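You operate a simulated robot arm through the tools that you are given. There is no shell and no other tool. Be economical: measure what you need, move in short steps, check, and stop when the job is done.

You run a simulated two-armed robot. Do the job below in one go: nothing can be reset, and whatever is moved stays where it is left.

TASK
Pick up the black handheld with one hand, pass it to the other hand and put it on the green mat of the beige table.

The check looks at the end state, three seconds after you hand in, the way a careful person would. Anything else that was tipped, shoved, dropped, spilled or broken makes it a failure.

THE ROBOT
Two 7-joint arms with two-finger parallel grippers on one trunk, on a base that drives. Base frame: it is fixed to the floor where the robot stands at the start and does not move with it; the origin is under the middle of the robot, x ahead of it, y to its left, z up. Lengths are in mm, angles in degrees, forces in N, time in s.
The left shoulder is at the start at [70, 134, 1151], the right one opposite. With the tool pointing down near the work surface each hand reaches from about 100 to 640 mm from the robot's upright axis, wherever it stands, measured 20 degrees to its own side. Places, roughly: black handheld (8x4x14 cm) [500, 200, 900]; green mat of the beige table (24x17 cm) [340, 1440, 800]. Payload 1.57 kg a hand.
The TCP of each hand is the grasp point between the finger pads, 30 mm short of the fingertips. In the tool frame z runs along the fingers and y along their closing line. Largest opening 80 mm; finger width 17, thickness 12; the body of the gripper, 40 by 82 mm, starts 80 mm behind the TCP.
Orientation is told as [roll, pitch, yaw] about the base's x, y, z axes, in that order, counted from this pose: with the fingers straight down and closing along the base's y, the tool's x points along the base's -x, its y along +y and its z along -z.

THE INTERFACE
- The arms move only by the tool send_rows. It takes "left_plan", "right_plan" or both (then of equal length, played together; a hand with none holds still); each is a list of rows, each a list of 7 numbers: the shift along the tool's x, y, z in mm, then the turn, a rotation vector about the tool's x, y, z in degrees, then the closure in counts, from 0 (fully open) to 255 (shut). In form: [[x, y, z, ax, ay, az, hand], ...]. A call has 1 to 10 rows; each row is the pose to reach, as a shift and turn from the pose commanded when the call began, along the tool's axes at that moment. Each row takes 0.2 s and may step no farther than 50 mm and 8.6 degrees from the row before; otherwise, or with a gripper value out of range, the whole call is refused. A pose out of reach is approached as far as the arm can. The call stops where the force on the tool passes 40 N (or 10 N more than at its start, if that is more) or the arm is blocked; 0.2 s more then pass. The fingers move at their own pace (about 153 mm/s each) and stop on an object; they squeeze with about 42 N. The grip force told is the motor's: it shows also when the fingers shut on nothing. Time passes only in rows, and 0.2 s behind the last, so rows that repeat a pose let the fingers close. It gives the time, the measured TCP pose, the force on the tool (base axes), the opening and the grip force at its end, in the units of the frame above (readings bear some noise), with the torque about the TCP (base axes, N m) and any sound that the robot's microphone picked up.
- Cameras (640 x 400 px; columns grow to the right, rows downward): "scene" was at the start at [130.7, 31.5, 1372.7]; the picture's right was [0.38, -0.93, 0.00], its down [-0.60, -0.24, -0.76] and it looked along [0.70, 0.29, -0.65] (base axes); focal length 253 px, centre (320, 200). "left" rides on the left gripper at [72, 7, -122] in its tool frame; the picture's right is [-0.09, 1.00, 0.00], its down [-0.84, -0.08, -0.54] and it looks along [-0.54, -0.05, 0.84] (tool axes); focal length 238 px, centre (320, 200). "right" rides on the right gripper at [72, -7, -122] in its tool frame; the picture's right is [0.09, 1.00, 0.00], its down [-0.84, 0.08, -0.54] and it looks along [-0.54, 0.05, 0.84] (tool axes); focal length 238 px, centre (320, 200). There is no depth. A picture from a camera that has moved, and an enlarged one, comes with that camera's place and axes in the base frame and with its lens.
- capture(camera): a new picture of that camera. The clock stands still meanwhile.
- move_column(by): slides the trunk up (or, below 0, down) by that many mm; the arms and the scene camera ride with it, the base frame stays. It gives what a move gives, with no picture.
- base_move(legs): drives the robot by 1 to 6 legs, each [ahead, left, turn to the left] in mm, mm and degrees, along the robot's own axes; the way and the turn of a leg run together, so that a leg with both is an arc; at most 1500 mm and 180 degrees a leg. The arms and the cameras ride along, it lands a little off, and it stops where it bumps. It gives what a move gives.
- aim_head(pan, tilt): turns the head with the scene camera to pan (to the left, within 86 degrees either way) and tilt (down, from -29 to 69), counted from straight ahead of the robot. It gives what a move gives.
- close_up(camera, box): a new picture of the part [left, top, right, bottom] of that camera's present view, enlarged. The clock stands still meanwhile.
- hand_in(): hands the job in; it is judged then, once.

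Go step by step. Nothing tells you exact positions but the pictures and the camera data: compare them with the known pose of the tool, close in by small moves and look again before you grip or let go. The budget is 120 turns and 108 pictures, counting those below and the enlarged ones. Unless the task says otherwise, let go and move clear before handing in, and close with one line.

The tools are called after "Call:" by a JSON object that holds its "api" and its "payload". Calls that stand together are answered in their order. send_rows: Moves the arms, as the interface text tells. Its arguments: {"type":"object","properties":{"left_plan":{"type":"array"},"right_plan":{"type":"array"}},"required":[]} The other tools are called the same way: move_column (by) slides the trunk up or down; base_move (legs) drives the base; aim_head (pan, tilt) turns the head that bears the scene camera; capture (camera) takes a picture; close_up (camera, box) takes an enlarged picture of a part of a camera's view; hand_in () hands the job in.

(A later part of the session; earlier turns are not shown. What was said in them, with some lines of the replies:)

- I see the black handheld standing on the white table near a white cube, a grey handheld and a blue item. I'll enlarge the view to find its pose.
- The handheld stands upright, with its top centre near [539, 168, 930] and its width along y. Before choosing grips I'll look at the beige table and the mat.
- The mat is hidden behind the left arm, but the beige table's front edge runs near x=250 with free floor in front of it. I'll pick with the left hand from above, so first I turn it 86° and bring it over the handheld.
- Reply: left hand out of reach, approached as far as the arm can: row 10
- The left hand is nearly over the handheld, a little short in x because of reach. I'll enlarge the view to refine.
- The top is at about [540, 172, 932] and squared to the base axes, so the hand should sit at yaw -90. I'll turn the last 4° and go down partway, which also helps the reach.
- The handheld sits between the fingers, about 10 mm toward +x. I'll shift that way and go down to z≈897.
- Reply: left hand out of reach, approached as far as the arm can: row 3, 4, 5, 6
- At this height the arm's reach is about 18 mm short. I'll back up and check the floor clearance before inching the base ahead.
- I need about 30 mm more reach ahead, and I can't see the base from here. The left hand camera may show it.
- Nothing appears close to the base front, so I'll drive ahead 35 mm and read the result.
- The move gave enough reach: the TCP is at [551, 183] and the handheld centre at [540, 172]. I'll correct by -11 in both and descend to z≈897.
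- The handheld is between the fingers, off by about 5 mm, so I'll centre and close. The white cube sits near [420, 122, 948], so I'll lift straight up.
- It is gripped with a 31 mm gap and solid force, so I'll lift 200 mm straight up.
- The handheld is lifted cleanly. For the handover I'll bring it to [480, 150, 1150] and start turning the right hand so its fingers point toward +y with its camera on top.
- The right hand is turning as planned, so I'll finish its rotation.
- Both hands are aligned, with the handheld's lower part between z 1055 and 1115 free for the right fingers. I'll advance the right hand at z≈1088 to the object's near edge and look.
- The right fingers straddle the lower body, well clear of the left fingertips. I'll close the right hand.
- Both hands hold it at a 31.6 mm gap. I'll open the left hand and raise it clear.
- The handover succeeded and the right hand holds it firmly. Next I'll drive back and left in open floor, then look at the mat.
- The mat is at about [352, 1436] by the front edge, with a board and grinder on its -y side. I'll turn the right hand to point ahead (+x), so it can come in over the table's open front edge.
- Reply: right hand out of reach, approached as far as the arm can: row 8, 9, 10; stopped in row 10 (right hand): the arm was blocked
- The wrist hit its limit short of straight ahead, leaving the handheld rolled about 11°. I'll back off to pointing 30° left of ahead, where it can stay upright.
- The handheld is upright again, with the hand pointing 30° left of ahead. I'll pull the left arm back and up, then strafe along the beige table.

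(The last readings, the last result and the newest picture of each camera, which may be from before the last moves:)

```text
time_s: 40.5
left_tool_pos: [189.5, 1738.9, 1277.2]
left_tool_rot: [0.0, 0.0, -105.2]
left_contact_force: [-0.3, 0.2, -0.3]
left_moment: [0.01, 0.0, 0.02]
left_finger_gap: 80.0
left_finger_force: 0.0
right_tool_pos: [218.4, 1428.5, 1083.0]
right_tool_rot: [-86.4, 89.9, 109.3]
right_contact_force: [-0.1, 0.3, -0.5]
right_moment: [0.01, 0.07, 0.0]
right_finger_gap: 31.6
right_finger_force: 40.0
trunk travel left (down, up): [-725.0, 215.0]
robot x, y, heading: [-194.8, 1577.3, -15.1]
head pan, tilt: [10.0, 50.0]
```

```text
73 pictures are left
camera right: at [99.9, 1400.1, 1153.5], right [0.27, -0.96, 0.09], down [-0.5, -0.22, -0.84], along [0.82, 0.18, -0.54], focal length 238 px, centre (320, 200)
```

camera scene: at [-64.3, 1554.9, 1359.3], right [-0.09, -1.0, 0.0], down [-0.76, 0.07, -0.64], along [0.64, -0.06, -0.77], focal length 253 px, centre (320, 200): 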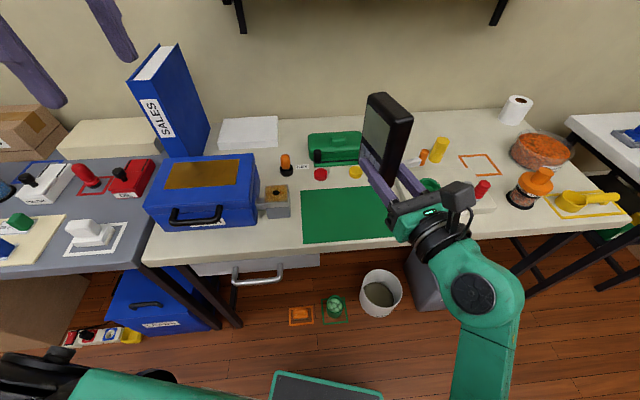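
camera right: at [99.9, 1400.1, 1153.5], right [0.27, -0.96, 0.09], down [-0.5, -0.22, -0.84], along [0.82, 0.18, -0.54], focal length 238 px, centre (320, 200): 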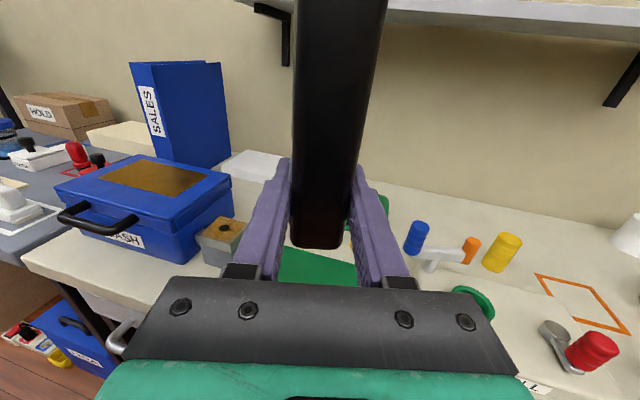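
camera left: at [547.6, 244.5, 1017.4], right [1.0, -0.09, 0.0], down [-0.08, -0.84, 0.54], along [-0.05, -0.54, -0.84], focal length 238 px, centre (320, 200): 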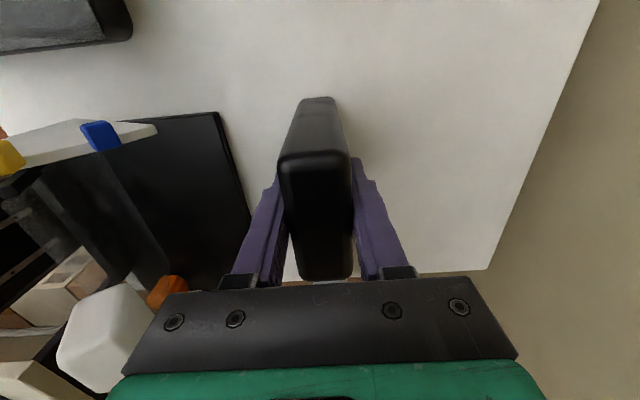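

The mat spans about x 267–436 and y 1325–1567, and the way in from the front is clear. I'll drive ahead 108 and left 42 to bring the handheld over its middle.

Call:
{"api": "base_move", "payload": {"legs": [[108, 42, 0]]}}

Call:
{"api": "capture", "payload": {"camera": "scene"}}

Call:
{"api": "capture", "payload": {"camera": "right"}}

```text
time_s: 41.8
left_tool_pos: [303.7, 1750.9, 1278.9]
left_tool_rot: [0.0, 0.1, -105.2]
left_contact_force: [0.4, 0.1, 0.0]
left_moment: [0.01, -0.05, 0.03]
left_finger_gap: 80.0
left_finger_force: 0.0
right_tool_pos: [334.3, 1439.3, 1083.0]
right_tool_rot: [-121.3, 89.8, 74.3]
right_contact_force: [0.1, 0.4, 0.2]
right_moment: [-0.02, 0.03, 0.02]
right_finger_gap: 31.7
right_finger_force: 40.0
trunk travel left (down, up): [-725.0, 215.0]
robot x, y, heading: [-74.1, 1589.7, -15.6]
head pan, tilt: [10.0, 50.0]
```

```text
72 pictures are left
camera scene: at [50.9, 1566.2, 1359.5], right [-0.09, -1.0, 0.0], down [-0.76, 0.07, -0.64], along [0.64, -0.06, -0.77], focal length 253 px, centre (320, 200)
```

scene: 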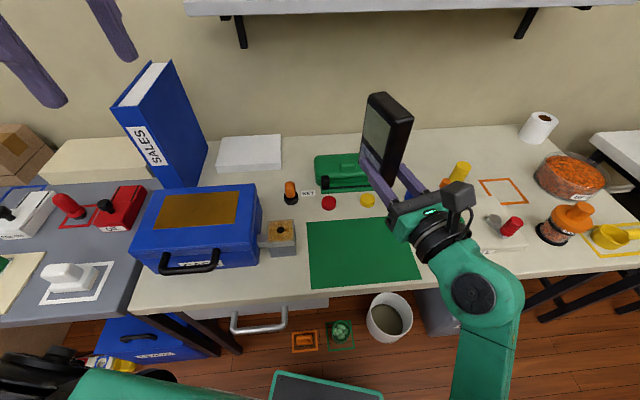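

```text
71 pictures are left
camera right: at [215.4, 1411.6, 1154.0], right [0.27, -0.96, 0.09], down [-0.5, -0.22, -0.84], along [0.82, 0.18, -0.54], focal length 238 px, centre (320, 200)
```

right: 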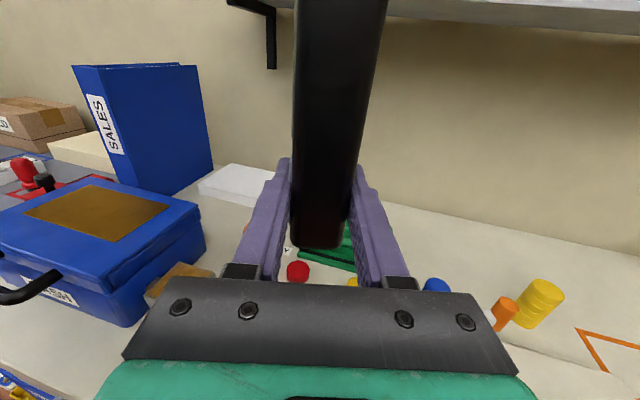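

The handheld is over the mat centre and the wrist hangs outside the table edge. I'll lower with the right arm in steps, leaving the left arm high.

Call:
{"api": "send_rows", "payload": {"right_plan": [[-25, 0, 0, 0, 0, 0, 255], [-50, 0, 0, 0, 0, 0, 255], [-75, 0, 0, 0, 0, 0, 255], [-100, 0, 0, 0, 0, 0, 255], [-120, 0, 0, 0, 0, 0, 255]]}}

Call:
{"api": "capture", "payload": {"camera": "scene"}}

```text
time_s: 43.0
left_tool_pos: [306.8, 1749.1, 1278.1]
left_tool_rot: [0.0, 0.0, -105.3]
left_contact_force: [0.6, 0.3, -0.6]
left_moment: [-0.01, 0.0, -0.02]
left_finger_gap: 80.1
left_finger_force: 0.1
right_tool_pos: [335.8, 1439.3, 960.3]
right_tool_rot: [-81.2, 89.8, 114.5]
right_contact_force: [0.2, -0.5, 0.5]
right_moment: [0.01, 0.04, 0.01]
right_finger_gap: 31.6
right_finger_force: 40.2
trunk travel left (down, up): [-725.0, 215.0]
robot x, y, heading: [-72.3, 1585.7, -15.5]
head pan, tilt: [10.0, 50.0]
```

```text
70 pictures are left
camera scene: at [52.8, 1565.6, 1359.3], right [-0.09, -1.0, 0.0], down [-0.76, 0.07, -0.64], along [0.64, -0.06, -0.77], focal length 253 px, centre (320, 200)
```

scene: 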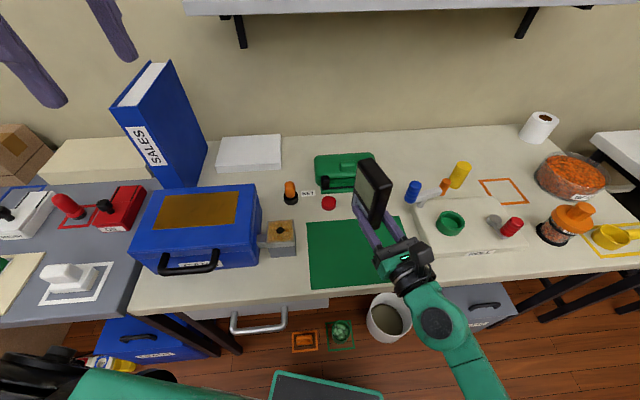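

The arm lowers well, with the wrist still in front of the table edge. I'll continue down to z≈868.

Call:
{"api": "send_rows", "payload": {"right_plan": [[-25, 0, 0, 0, 0, 0, 255], [-50, 0, 0, 0, 0, 0, 255], [-75, 0, 0, 0, 0, 0, 255], [-92, 0, 0, 0, 0, 0, 255]]}}

Call:
{"api": "capture", "payload": {"camera": "scene"}}

Call:
{"api": "capture", "payload": {"camera": "right"}}

Call:
{"api": "capture", "payload": {"camera": "left"}}

```text
time_s: 44.0
left_tool_pos: [306.5, 1749.7, 1277.2]
left_tool_rot: [0.0, -0.1, -105.2]
left_contact_force: [0.9, -0.8, 0.2]
left_moment: [-0.02, -0.03, -0.03]
left_finger_gap: 79.9
left_finger_force: 0.1
right_tool_pos: [336.8, 1440.5, 871.2]
right_tool_rot: [-96.8, 89.8, 99.0]
right_contact_force: [-0.3, 0.8, 0.0]
right_moment: [-0.02, 0.02, -0.01]
right_finger_gap: 31.5
right_finger_force: 40.2
trunk travel left (down, up): [-725.0, 215.0]
robot x, y, heading: [-73.3, 1585.7, -15.2]
head pan, tilt: [10.0, 50.0]
```

```text
69 pictures are left
camera scene: at [52.8, 1565.9, 1359.3], right [-0.09, -1.0, 0.0], down [-0.76, 0.07, -0.64], along [0.64, -0.06, -0.77], focal length 253 px, centre (320, 200)
```

scene: 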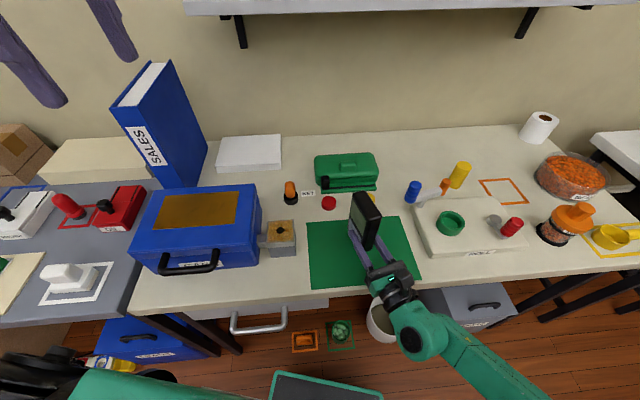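

```text
68 pictures are left
camera right: at [218.1, 1412.3, 942.2], right [0.27, -0.96, 0.09], down [-0.5, -0.22, -0.84], along [0.82, 0.18, -0.54], focal length 238 px, centre (320, 200)
```

right: 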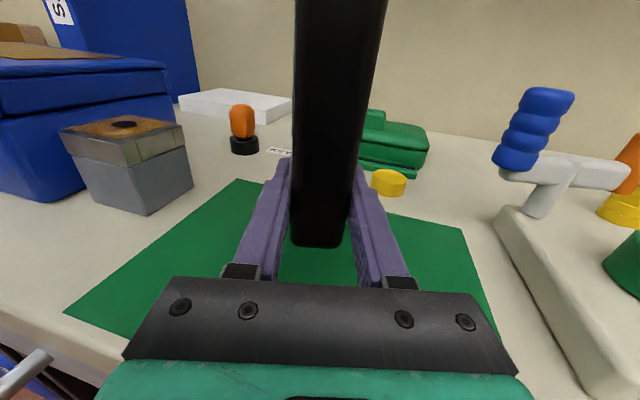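

```text
67 pictures are left
camera left: at [332.1, 1817.6, 1399.7], right [0.94, -0.35, 0.0], down [-0.3, -0.79, 0.54], along [-0.19, -0.51, -0.84], focal length 238 px, centre (320, 200)
```

left: 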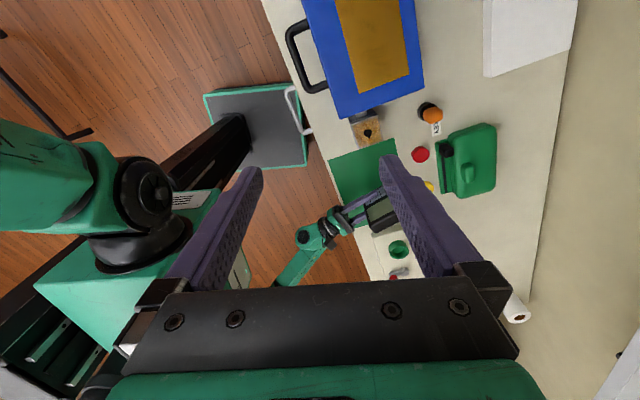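

The handheld is upright above the mat's middle with clear space around. I'll lower to about 838 and then feel for contact in small steps.

Call:
{"api": "send_rows", "payload": {"right_plan": [[-12, 0, 0, 0, 0, 0, 255], [-24, 0, 0, 0, 0, 0, 255], [-32, 0, 0, 0, 0, 0, 255], [-32, 0, 0, 0, 0, 0, 255]]}}

Call:
{"api": "close_up", "payload": {"camera": "scene", "box": [300, 180, 460, 280]}}

```text
time_s: 45.0
left_tool_pos: [304.9, 1750.6, 1278.8]
left_tool_rot: [0.1, 0.0, -105.3]
left_contact_force: [0.6, -0.5, 0.1]
left_moment: [-0.01, 0.01, 0.0]
left_finger_gap: 80.0
left_finger_force: 0.1
right_tool_pos: [336.8, 1440.0, 841.1]
right_tool_rot: [-164.2, 89.7, 31.5]
right_contact_force: [1.8, -3.4, 10.5]
right_moment: [-0.58, 1.05, 0.27]
right_finger_gap: 31.5
right_finger_force: 40.2
trunk travel left (down, up): [-725.0, 215.0]
robot x, y, heading: [-69.3, 1585.9, -15.4]
head pan, tilt: [10.0, 50.0]
```

```text
4.00 times, centred on (380, 230) of scene
camera zoom: at [51.5, 1566.6, 1359.6], right [-0.09, -1.0, 0.0], down [-0.76, 0.07, -0.64], along [0.64, -0.06, -0.77], focal length 1011 px, centre (80, 80)
```

zoom: 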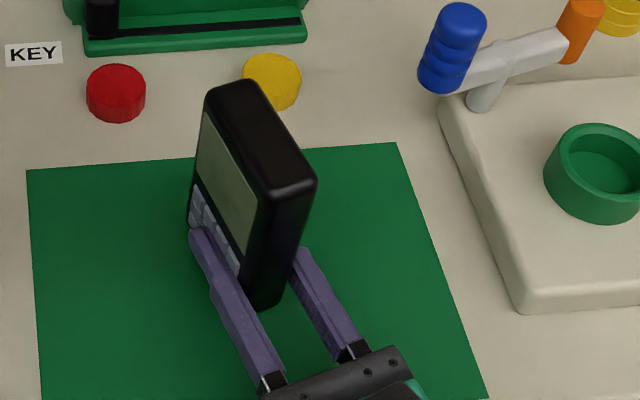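

Force appeared early, and the torque puts the contact about 110 mm behind the TCP, so the hand body or wrist is on the table's front edge rather than the handheld. I'll lift slightly and inspect.

Call:
{"api": "send_rows", "payload": {"right_plan": [[4, 0, 0, 0, 0, 0, 255], [8, 0, 0, 0, 0, 0, 255], [8, 0, 0, 0, 0, 0, 255]]}}

Call:
{"api": "close_up", "payload": {"camera": "scene", "box": [340, 200, 500, 300]}}

Call:
{"api": "close_up", "payload": {"camera": "left", "box": [260, 120, 460, 245]}}

```text
time_s: 45.8
left_tool_pos: [306.2, 1749.2, 1278.9]
left_tool_rot: [0.1, 0.1, -105.3]
left_contact_force: [0.4, 0.8, 0.0]
left_moment: [0.03, 0.02, -0.02]
left_finger_gap: 80.2
left_finger_force: 0.1
right_tool_pos: [336.7, 1440.9, 846.1]
right_tool_rot: [-70.4, 89.8, 125.4]
right_contact_force: [0.0, -0.8, 0.0]
right_moment: [0.03, 0.08, 0.03]
right_finger_gap: 31.5
right_finger_force: 40.1
trunk travel left (down, up): [-725.0, 215.0]
robot x, y, heading: [-74.5, 1588.3, -15.4]
head pan, tilt: [10.0, 50.0]
```

```text
4.00 times, centred on (420, 250) of scene
camera zoom: at [52.7, 1566.5, 1359.3], right [-0.09, -1.0, 0.0], down [-0.76, 0.07, -0.64], along [0.64, -0.06, -0.77], focal length 1011 px, centre (-80, 0)
```

zoom: 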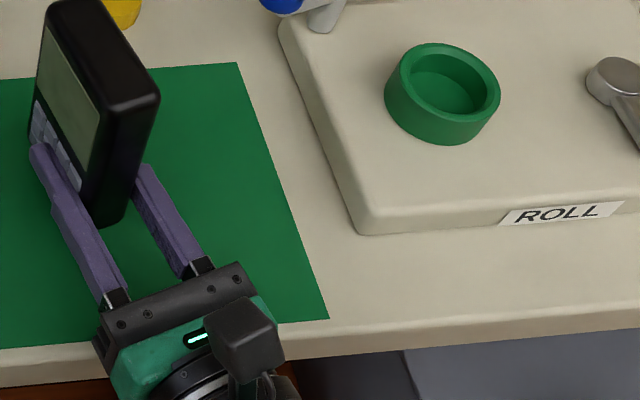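

```text
3.20 times, centred on (360, 182) of left
camera zoom: at [332.0, 1818.2, 1399.6], right [0.94, -0.35, 0.0], down [-0.3, -0.79, 0.54], along [-0.19, -0.51, -0.84], focal length 763 px, centre (192, 256)
```

zoom: 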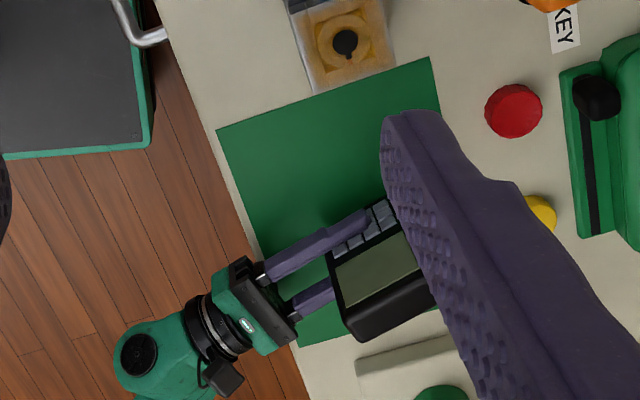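

The green flange overlaps the table edge (x≈240) by only a few mm. Moving the hand back 28 mm clears it, and the handheld still lands about 20 mm or more inside the mat.

Call:
{"api": "send_rows", "payload": {"right_plan": [[0, -3.7, -13.5, 0, 0, 0, 255], [0, -7.4, -27, 0, 0, 0, 255], [-5, -7.4, -27, 0, 0, 0, 255], [-9, -7.4, -27, 0, 0, 0, 255], [-9, -7.4, -27, 0, 0, 0, 255]]}}

Call:
{"api": "capture", "payload": {"camera": "right"}}

Call:
{"api": "close_up", "payload": {"camera": "scene", "box": [300, 200, 460, 300]}}

```text
time_s: 47.0
left_tool_pos: [306.2, 1749.1, 1278.7]
left_tool_rot: [0.0, 0.0, -105.3]
left_contact_force: [-0.1, 0.4, 0.8]
left_moment: [0.0, -0.04, 0.0]
left_finger_gap: 80.0
left_finger_force: 0.0
right_tool_pos: [308.5, 1440.1, 838.5]
right_tool_rot: [-96.1, 89.8, 99.5]
right_contact_force: [0.6, 0.1, 0.2]
right_moment: [-0.01, 0.04, -0.01]
right_finger_gap: 31.6
right_finger_force: 40.1
trunk travel left (down, up): [-725.0, 215.0]
robot x, y, heading: [-76.1, 1586.3, -14.9]
head pan, tilt: [10.0, 50.0]
```

```text
63 pictures are left
camera right: at [189.2, 1412.7, 908.9], right [0.27, -0.96, 0.09], down [-0.5, -0.22, -0.84], along [0.82, 0.18, -0.54], focal length 238 px, centre (320, 200)
```

right: 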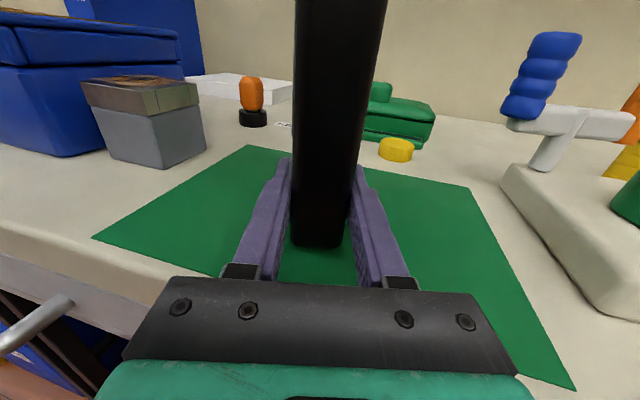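

```text
4.00 times, centred on (380, 250) of scene
camera zoom: at [52.3, 1566.4, 1359.3], right [-0.09, -1.0, 0.0], down [-0.76, 0.07, -0.64], along [0.64, -0.06, -0.77], focal length 1011 px, centre (80, 0)
```

zoom: 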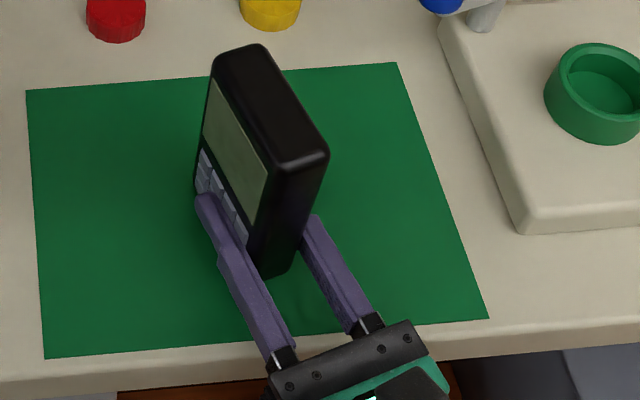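

There is no contact at 838 now. I'll lower gently in small steps.

Call:
{"api": "send_rows", "payload": {"right_plan": [[-1.5, 0, 0, 0, 0, 0, 255], [-3, 0, 0, 0, 0, 0, 255], [-4.5, 0, 0, 0, 0, 0, 255], [-4.5, 0, 0, 0, 0, 0, 255]]}}

```text
time_s: 48.0
left_tool_pos: [305.8, 1749.4, 1277.6]
left_tool_rot: [-0.1, 0.1, -105.3]
left_contact_force: [0.5, -0.7, -0.4]
left_moment: [0.0, -0.01, 0.0]
left_finger_gap: 80.0
left_finger_force: 0.1
right_tool_pos: [308.4, 1440.3, 833.6]
right_tool_rot: [-91.3, 90.0, 104.3]
right_contact_force: [0.7, 0.7, -0.3]
right_moment: [0.01, 0.04, 0.0]
right_finger_gap: 31.7
right_finger_force: 40.8
trunk travel left (down, up): [-725.0, 215.0]
robot x, y, heading: [-75.2, 1589.0, -15.0]
head pan, tilt: [10.0, 50.0]
```

Call:
{"api": "send_rows", "payload": {"right_plan": [[-1.5, 0, 0, 0, 0, 0, 255], [-3, 0, 0, 0, 0, 0, 255], [-3, 0, 0, 0, 0, 0, 255]]}}

Call:
{"api": "close_up", "payload": {"camera": "right", "box": [220, 170, 420, 295]}}

```text
time_s: 48.8
left_tool_pos: [307.1, 1750.3, 1278.4]
left_tool_rot: [0.0, 0.1, -105.3]
left_contact_force: [0.0, 0.5, 1.3]
left_moment: [-0.04, -0.02, -0.02]
left_finger_gap: 80.0
left_finger_force: 0.0
right_tool_pos: [308.3, 1439.9, 831.1]
right_tool_rot: [-138.1, 89.8, 57.6]
right_contact_force: [0.5, -1.3, 1.3]
right_moment: [-0.18, 0.11, 0.03]
right_finger_gap: 31.7
right_finger_force: 40.2
trunk travel left (down, up): [-725.0, 215.0]
robot x, y, heading: [-78.7, 1586.4, -15.1]
head pan, tilt: [10.0, 50.0]
```

```text
3.20 times, centred on (320, 232) of right
camera zoom: at [188.7, 1412.6, 901.5], right [0.27, -0.96, 0.09], down [-0.5, -0.22, -0.84], along [0.82, 0.18, -0.54], focal length 763 px, centre (320, 96)
```

zoom: 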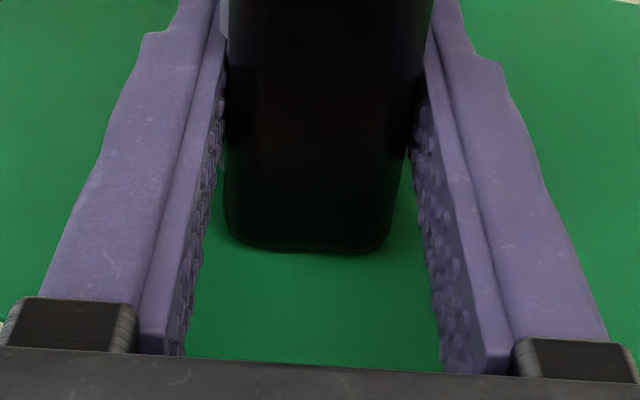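

Call:
{"api": "send_rows", "payload": {"right_plan": [[-1, 0, 0, 0, 0, 0, 255], [-2, 0, 0, 0, 0, 0, 255], [-2, 0, 0, 0, 0, 0, 255]]}}

Call:
{"api": "close_up", "payload": {"camera": "right", "box": [220, 170, 420, 295]}}

```text
time_s: 49.6
left_tool_pos: [305.0, 1751.3, 1279.9]
left_tool_rot: [0.2, 0.0, -105.3]
left_contact_force: [-0.7, -0.6, 0.0]
left_moment: [0.01, 0.01, 0.04]
left_finger_gap: 79.8
left_finger_force: 0.0
right_tool_pos: [308.9, 1440.8, 830.5]
right_tool_rot: [-165.2, 89.6, 30.5]
right_contact_force: [1.4, -3.4, 16.2]
right_moment: [-0.28, 0.33, 0.07]
right_finger_gap: 31.5
right_finger_force: 40.0
trunk travel left (down, up): [-725.0, 215.0]
robot x, y, heading: [-74.5, 1585.5, -15.4]
head pan, tilt: [10.0, 50.0]
```

```text
3.20 times, centred on (320, 232) of right
camera zoom: at [188.3, 1412.7, 901.0], right [0.27, -0.96, 0.09], down [-0.5, -0.22, -0.84], along [0.83, 0.18, -0.53], focal length 763 px, centre (320, 96)
```

zoom: 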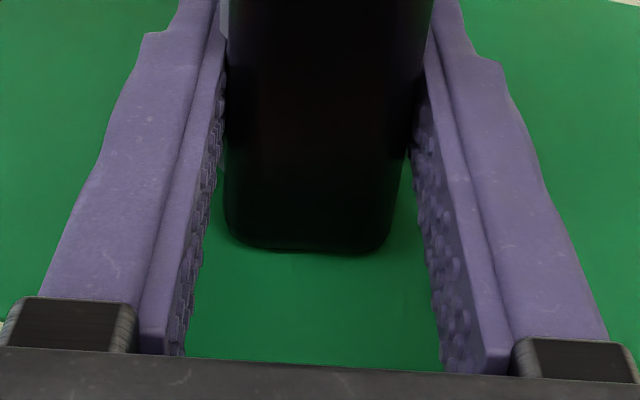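

The contact force now acts at the handheld's near bottom edge, so it is standing on the mat. I'll ease the load by about 1 mm and open the fingers.

Call:
{"api": "send_rows", "payload": {"right_plan": [[1.3, 0, 0, 0, 0, 0, 255], [1.3, 0, 0, 0, 0, 0, 255], [1.3, 0, 0, 0, 0, 180], [1.3, 0, 0, 0, 0, 0, 120], [1.3, 0, 0, 0, 0, 0, 0], [1.3, 0, 0, 0, 0, 0, 0], [1.3, 0, 0, 0, 0, 0, 0]]}}

Call:
{"api": "capture", "payload": {"camera": "right"}}

```text
refused: a row must be a list of 7 entries
```

```text
59 pictures are left
camera right: at [188.3, 1412.7, 901.0], right [0.27, -0.96, 0.09], down [-0.5, -0.22, -0.84], along [0.83, 0.18, -0.53], focal length 238 px, centre (320, 200)
```

right: 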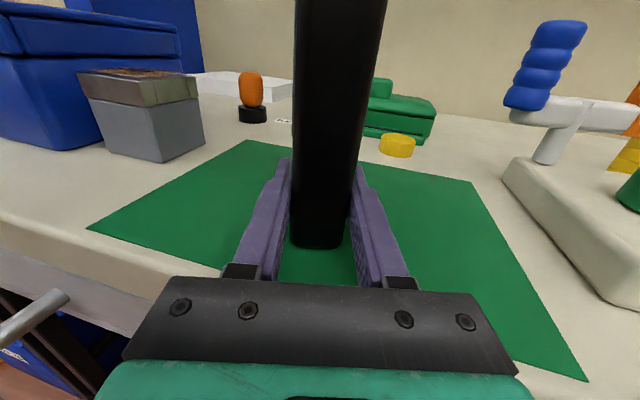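

The call was refused because one row was short an entry, and nothing moved. I'll resend it corrected.

Call:
{"api": "send_rows", "payload": {"right_plan": [[1.3, 0, 0, 0, 0, 0, 255], [1.3, 0, 0, 0, 0, 0, 255], [1.3, 0, 0, 0, 0, 0, 140], [1.3, 0, 0, 0, 0, 0, 80], [1.3, 0, 0, 0, 0, 0, 0], [1.3, 0, 0, 0, 0, 0, 0], [1.3, 0, 0, 0, 0, 0, 0]]}}

Call:
{"api": "capture", "payload": {"camera": "right"}}

```text
time_s: 51.2
left_tool_pos: [305.9, 1749.9, 1278.8]
left_tool_rot: [0.0, 0.0, -105.3]
left_contact_force: [-0.4, -0.6, -0.5]
left_moment: [-0.03, 0.01, -0.02]
left_finger_gap: 80.1
left_finger_force: 0.1
right_tool_pos: [308.0, 1440.4, 828.9]
right_tool_rot: [-99.6, 89.9, 96.1]
right_contact_force: [-0.3, 0.5, -0.3]
right_moment: [-0.01, -0.02, -0.02]
right_finger_gap: 79.9
right_finger_force: 0.0
trunk travel left (down, up): [-725.0, 215.0]
robot x, y, heading: [-72.8, 1589.4, -15.1]
head pan, tilt: [10.0, 50.0]
```

```text
58 pictures are left
camera right: at [189.1, 1412.6, 900.4], right [0.27, -0.96, 0.09], down [-0.5, -0.22, -0.84], along [0.82, 0.18, -0.54], focal length 238 px, centre (320, 200)
```

right: 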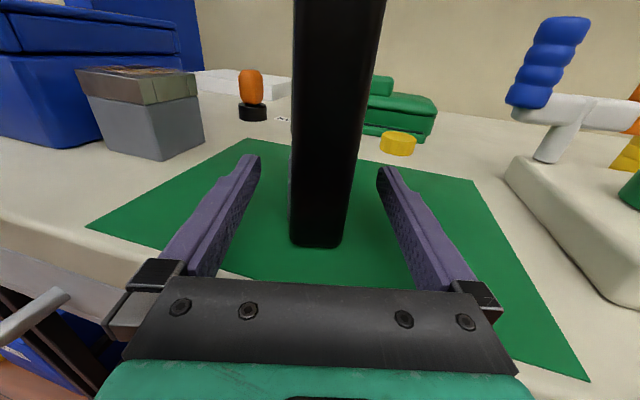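

The handheld stands free on the mat. I'll withdraw straight back along the fingers by driving the base.

Call:
{"api": "base_move", "payload": {"legs": [[-130, -75, 0], [-100, 0, 0]]}}

Call:
{"api": "capture", "payload": {"camera": "scene"}}

Call:
{"api": "capture", "payload": {"camera": "right"}}

```text
time_s: 53.3
left_tool_pos: [62.3, 1738.4, 1279.4]
left_tool_rot: [0.0, 0.0, -105.1]
left_contact_force: [-0.8, 0.0, 0.3]
left_moment: [0.0, -0.02, 0.0]
left_finger_gap: 80.2
left_finger_force: 0.1
right_tool_pos: [64.3, 1428.0, 830.2]
right_tool_rot: [-97.8, 89.8, 98.1]
right_contact_force: [-0.7, -0.1, -0.1]
right_moment: [0.0, 0.01, 0.02]
right_finger_gap: 80.1
right_finger_force: 0.1
trunk travel left (down, up): [-725.0, 215.0]
robot x, y, heading: [-315.9, 1577.9, -15.1]
head pan, tilt: [10.0, 50.0]
```

```text
57 pictures are left
camera scene: at [-191.3, 1554.1, 1359.3], right [-0.09, -1.0, 0.0], down [-0.76, 0.07, -0.64], along [0.64, -0.06, -0.77], focal length 253 px, centre (320, 200)
```

scene: 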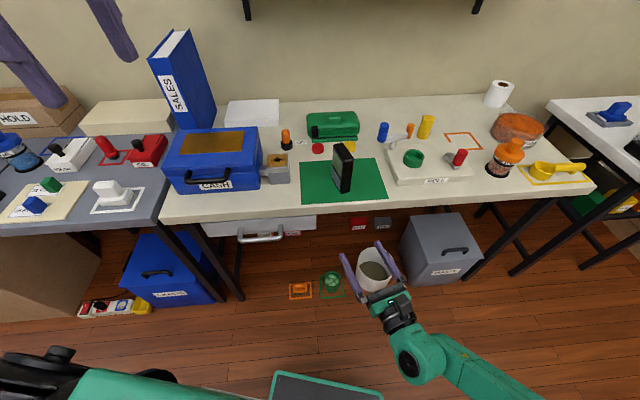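

```text
56 pictures are left
camera right: at [-54.0, 1400.6, 900.3], right [0.27, -0.96, 0.09], down [-0.5, -0.22, -0.84], along [0.82, 0.18, -0.54], focal length 238 px, centre (320, 200)
```

right: 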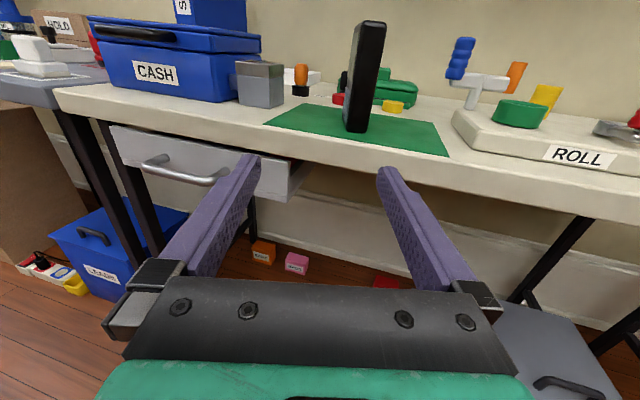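

The handheld stands upright on the green mat, both hands are clear, and nothing else on the table looks moved. I'll hand in now.

Call:
{"api": "hand_in", "payload": {}}

```text
The job is handed in.
```

The black handheld was picked up with the left hand, passed to the right, and now stands upright on the green mat of the beige table; on the way down the right hand's flange briefly pressed the table's front edge (about 10 N), and the last pictures show nothing else moved.
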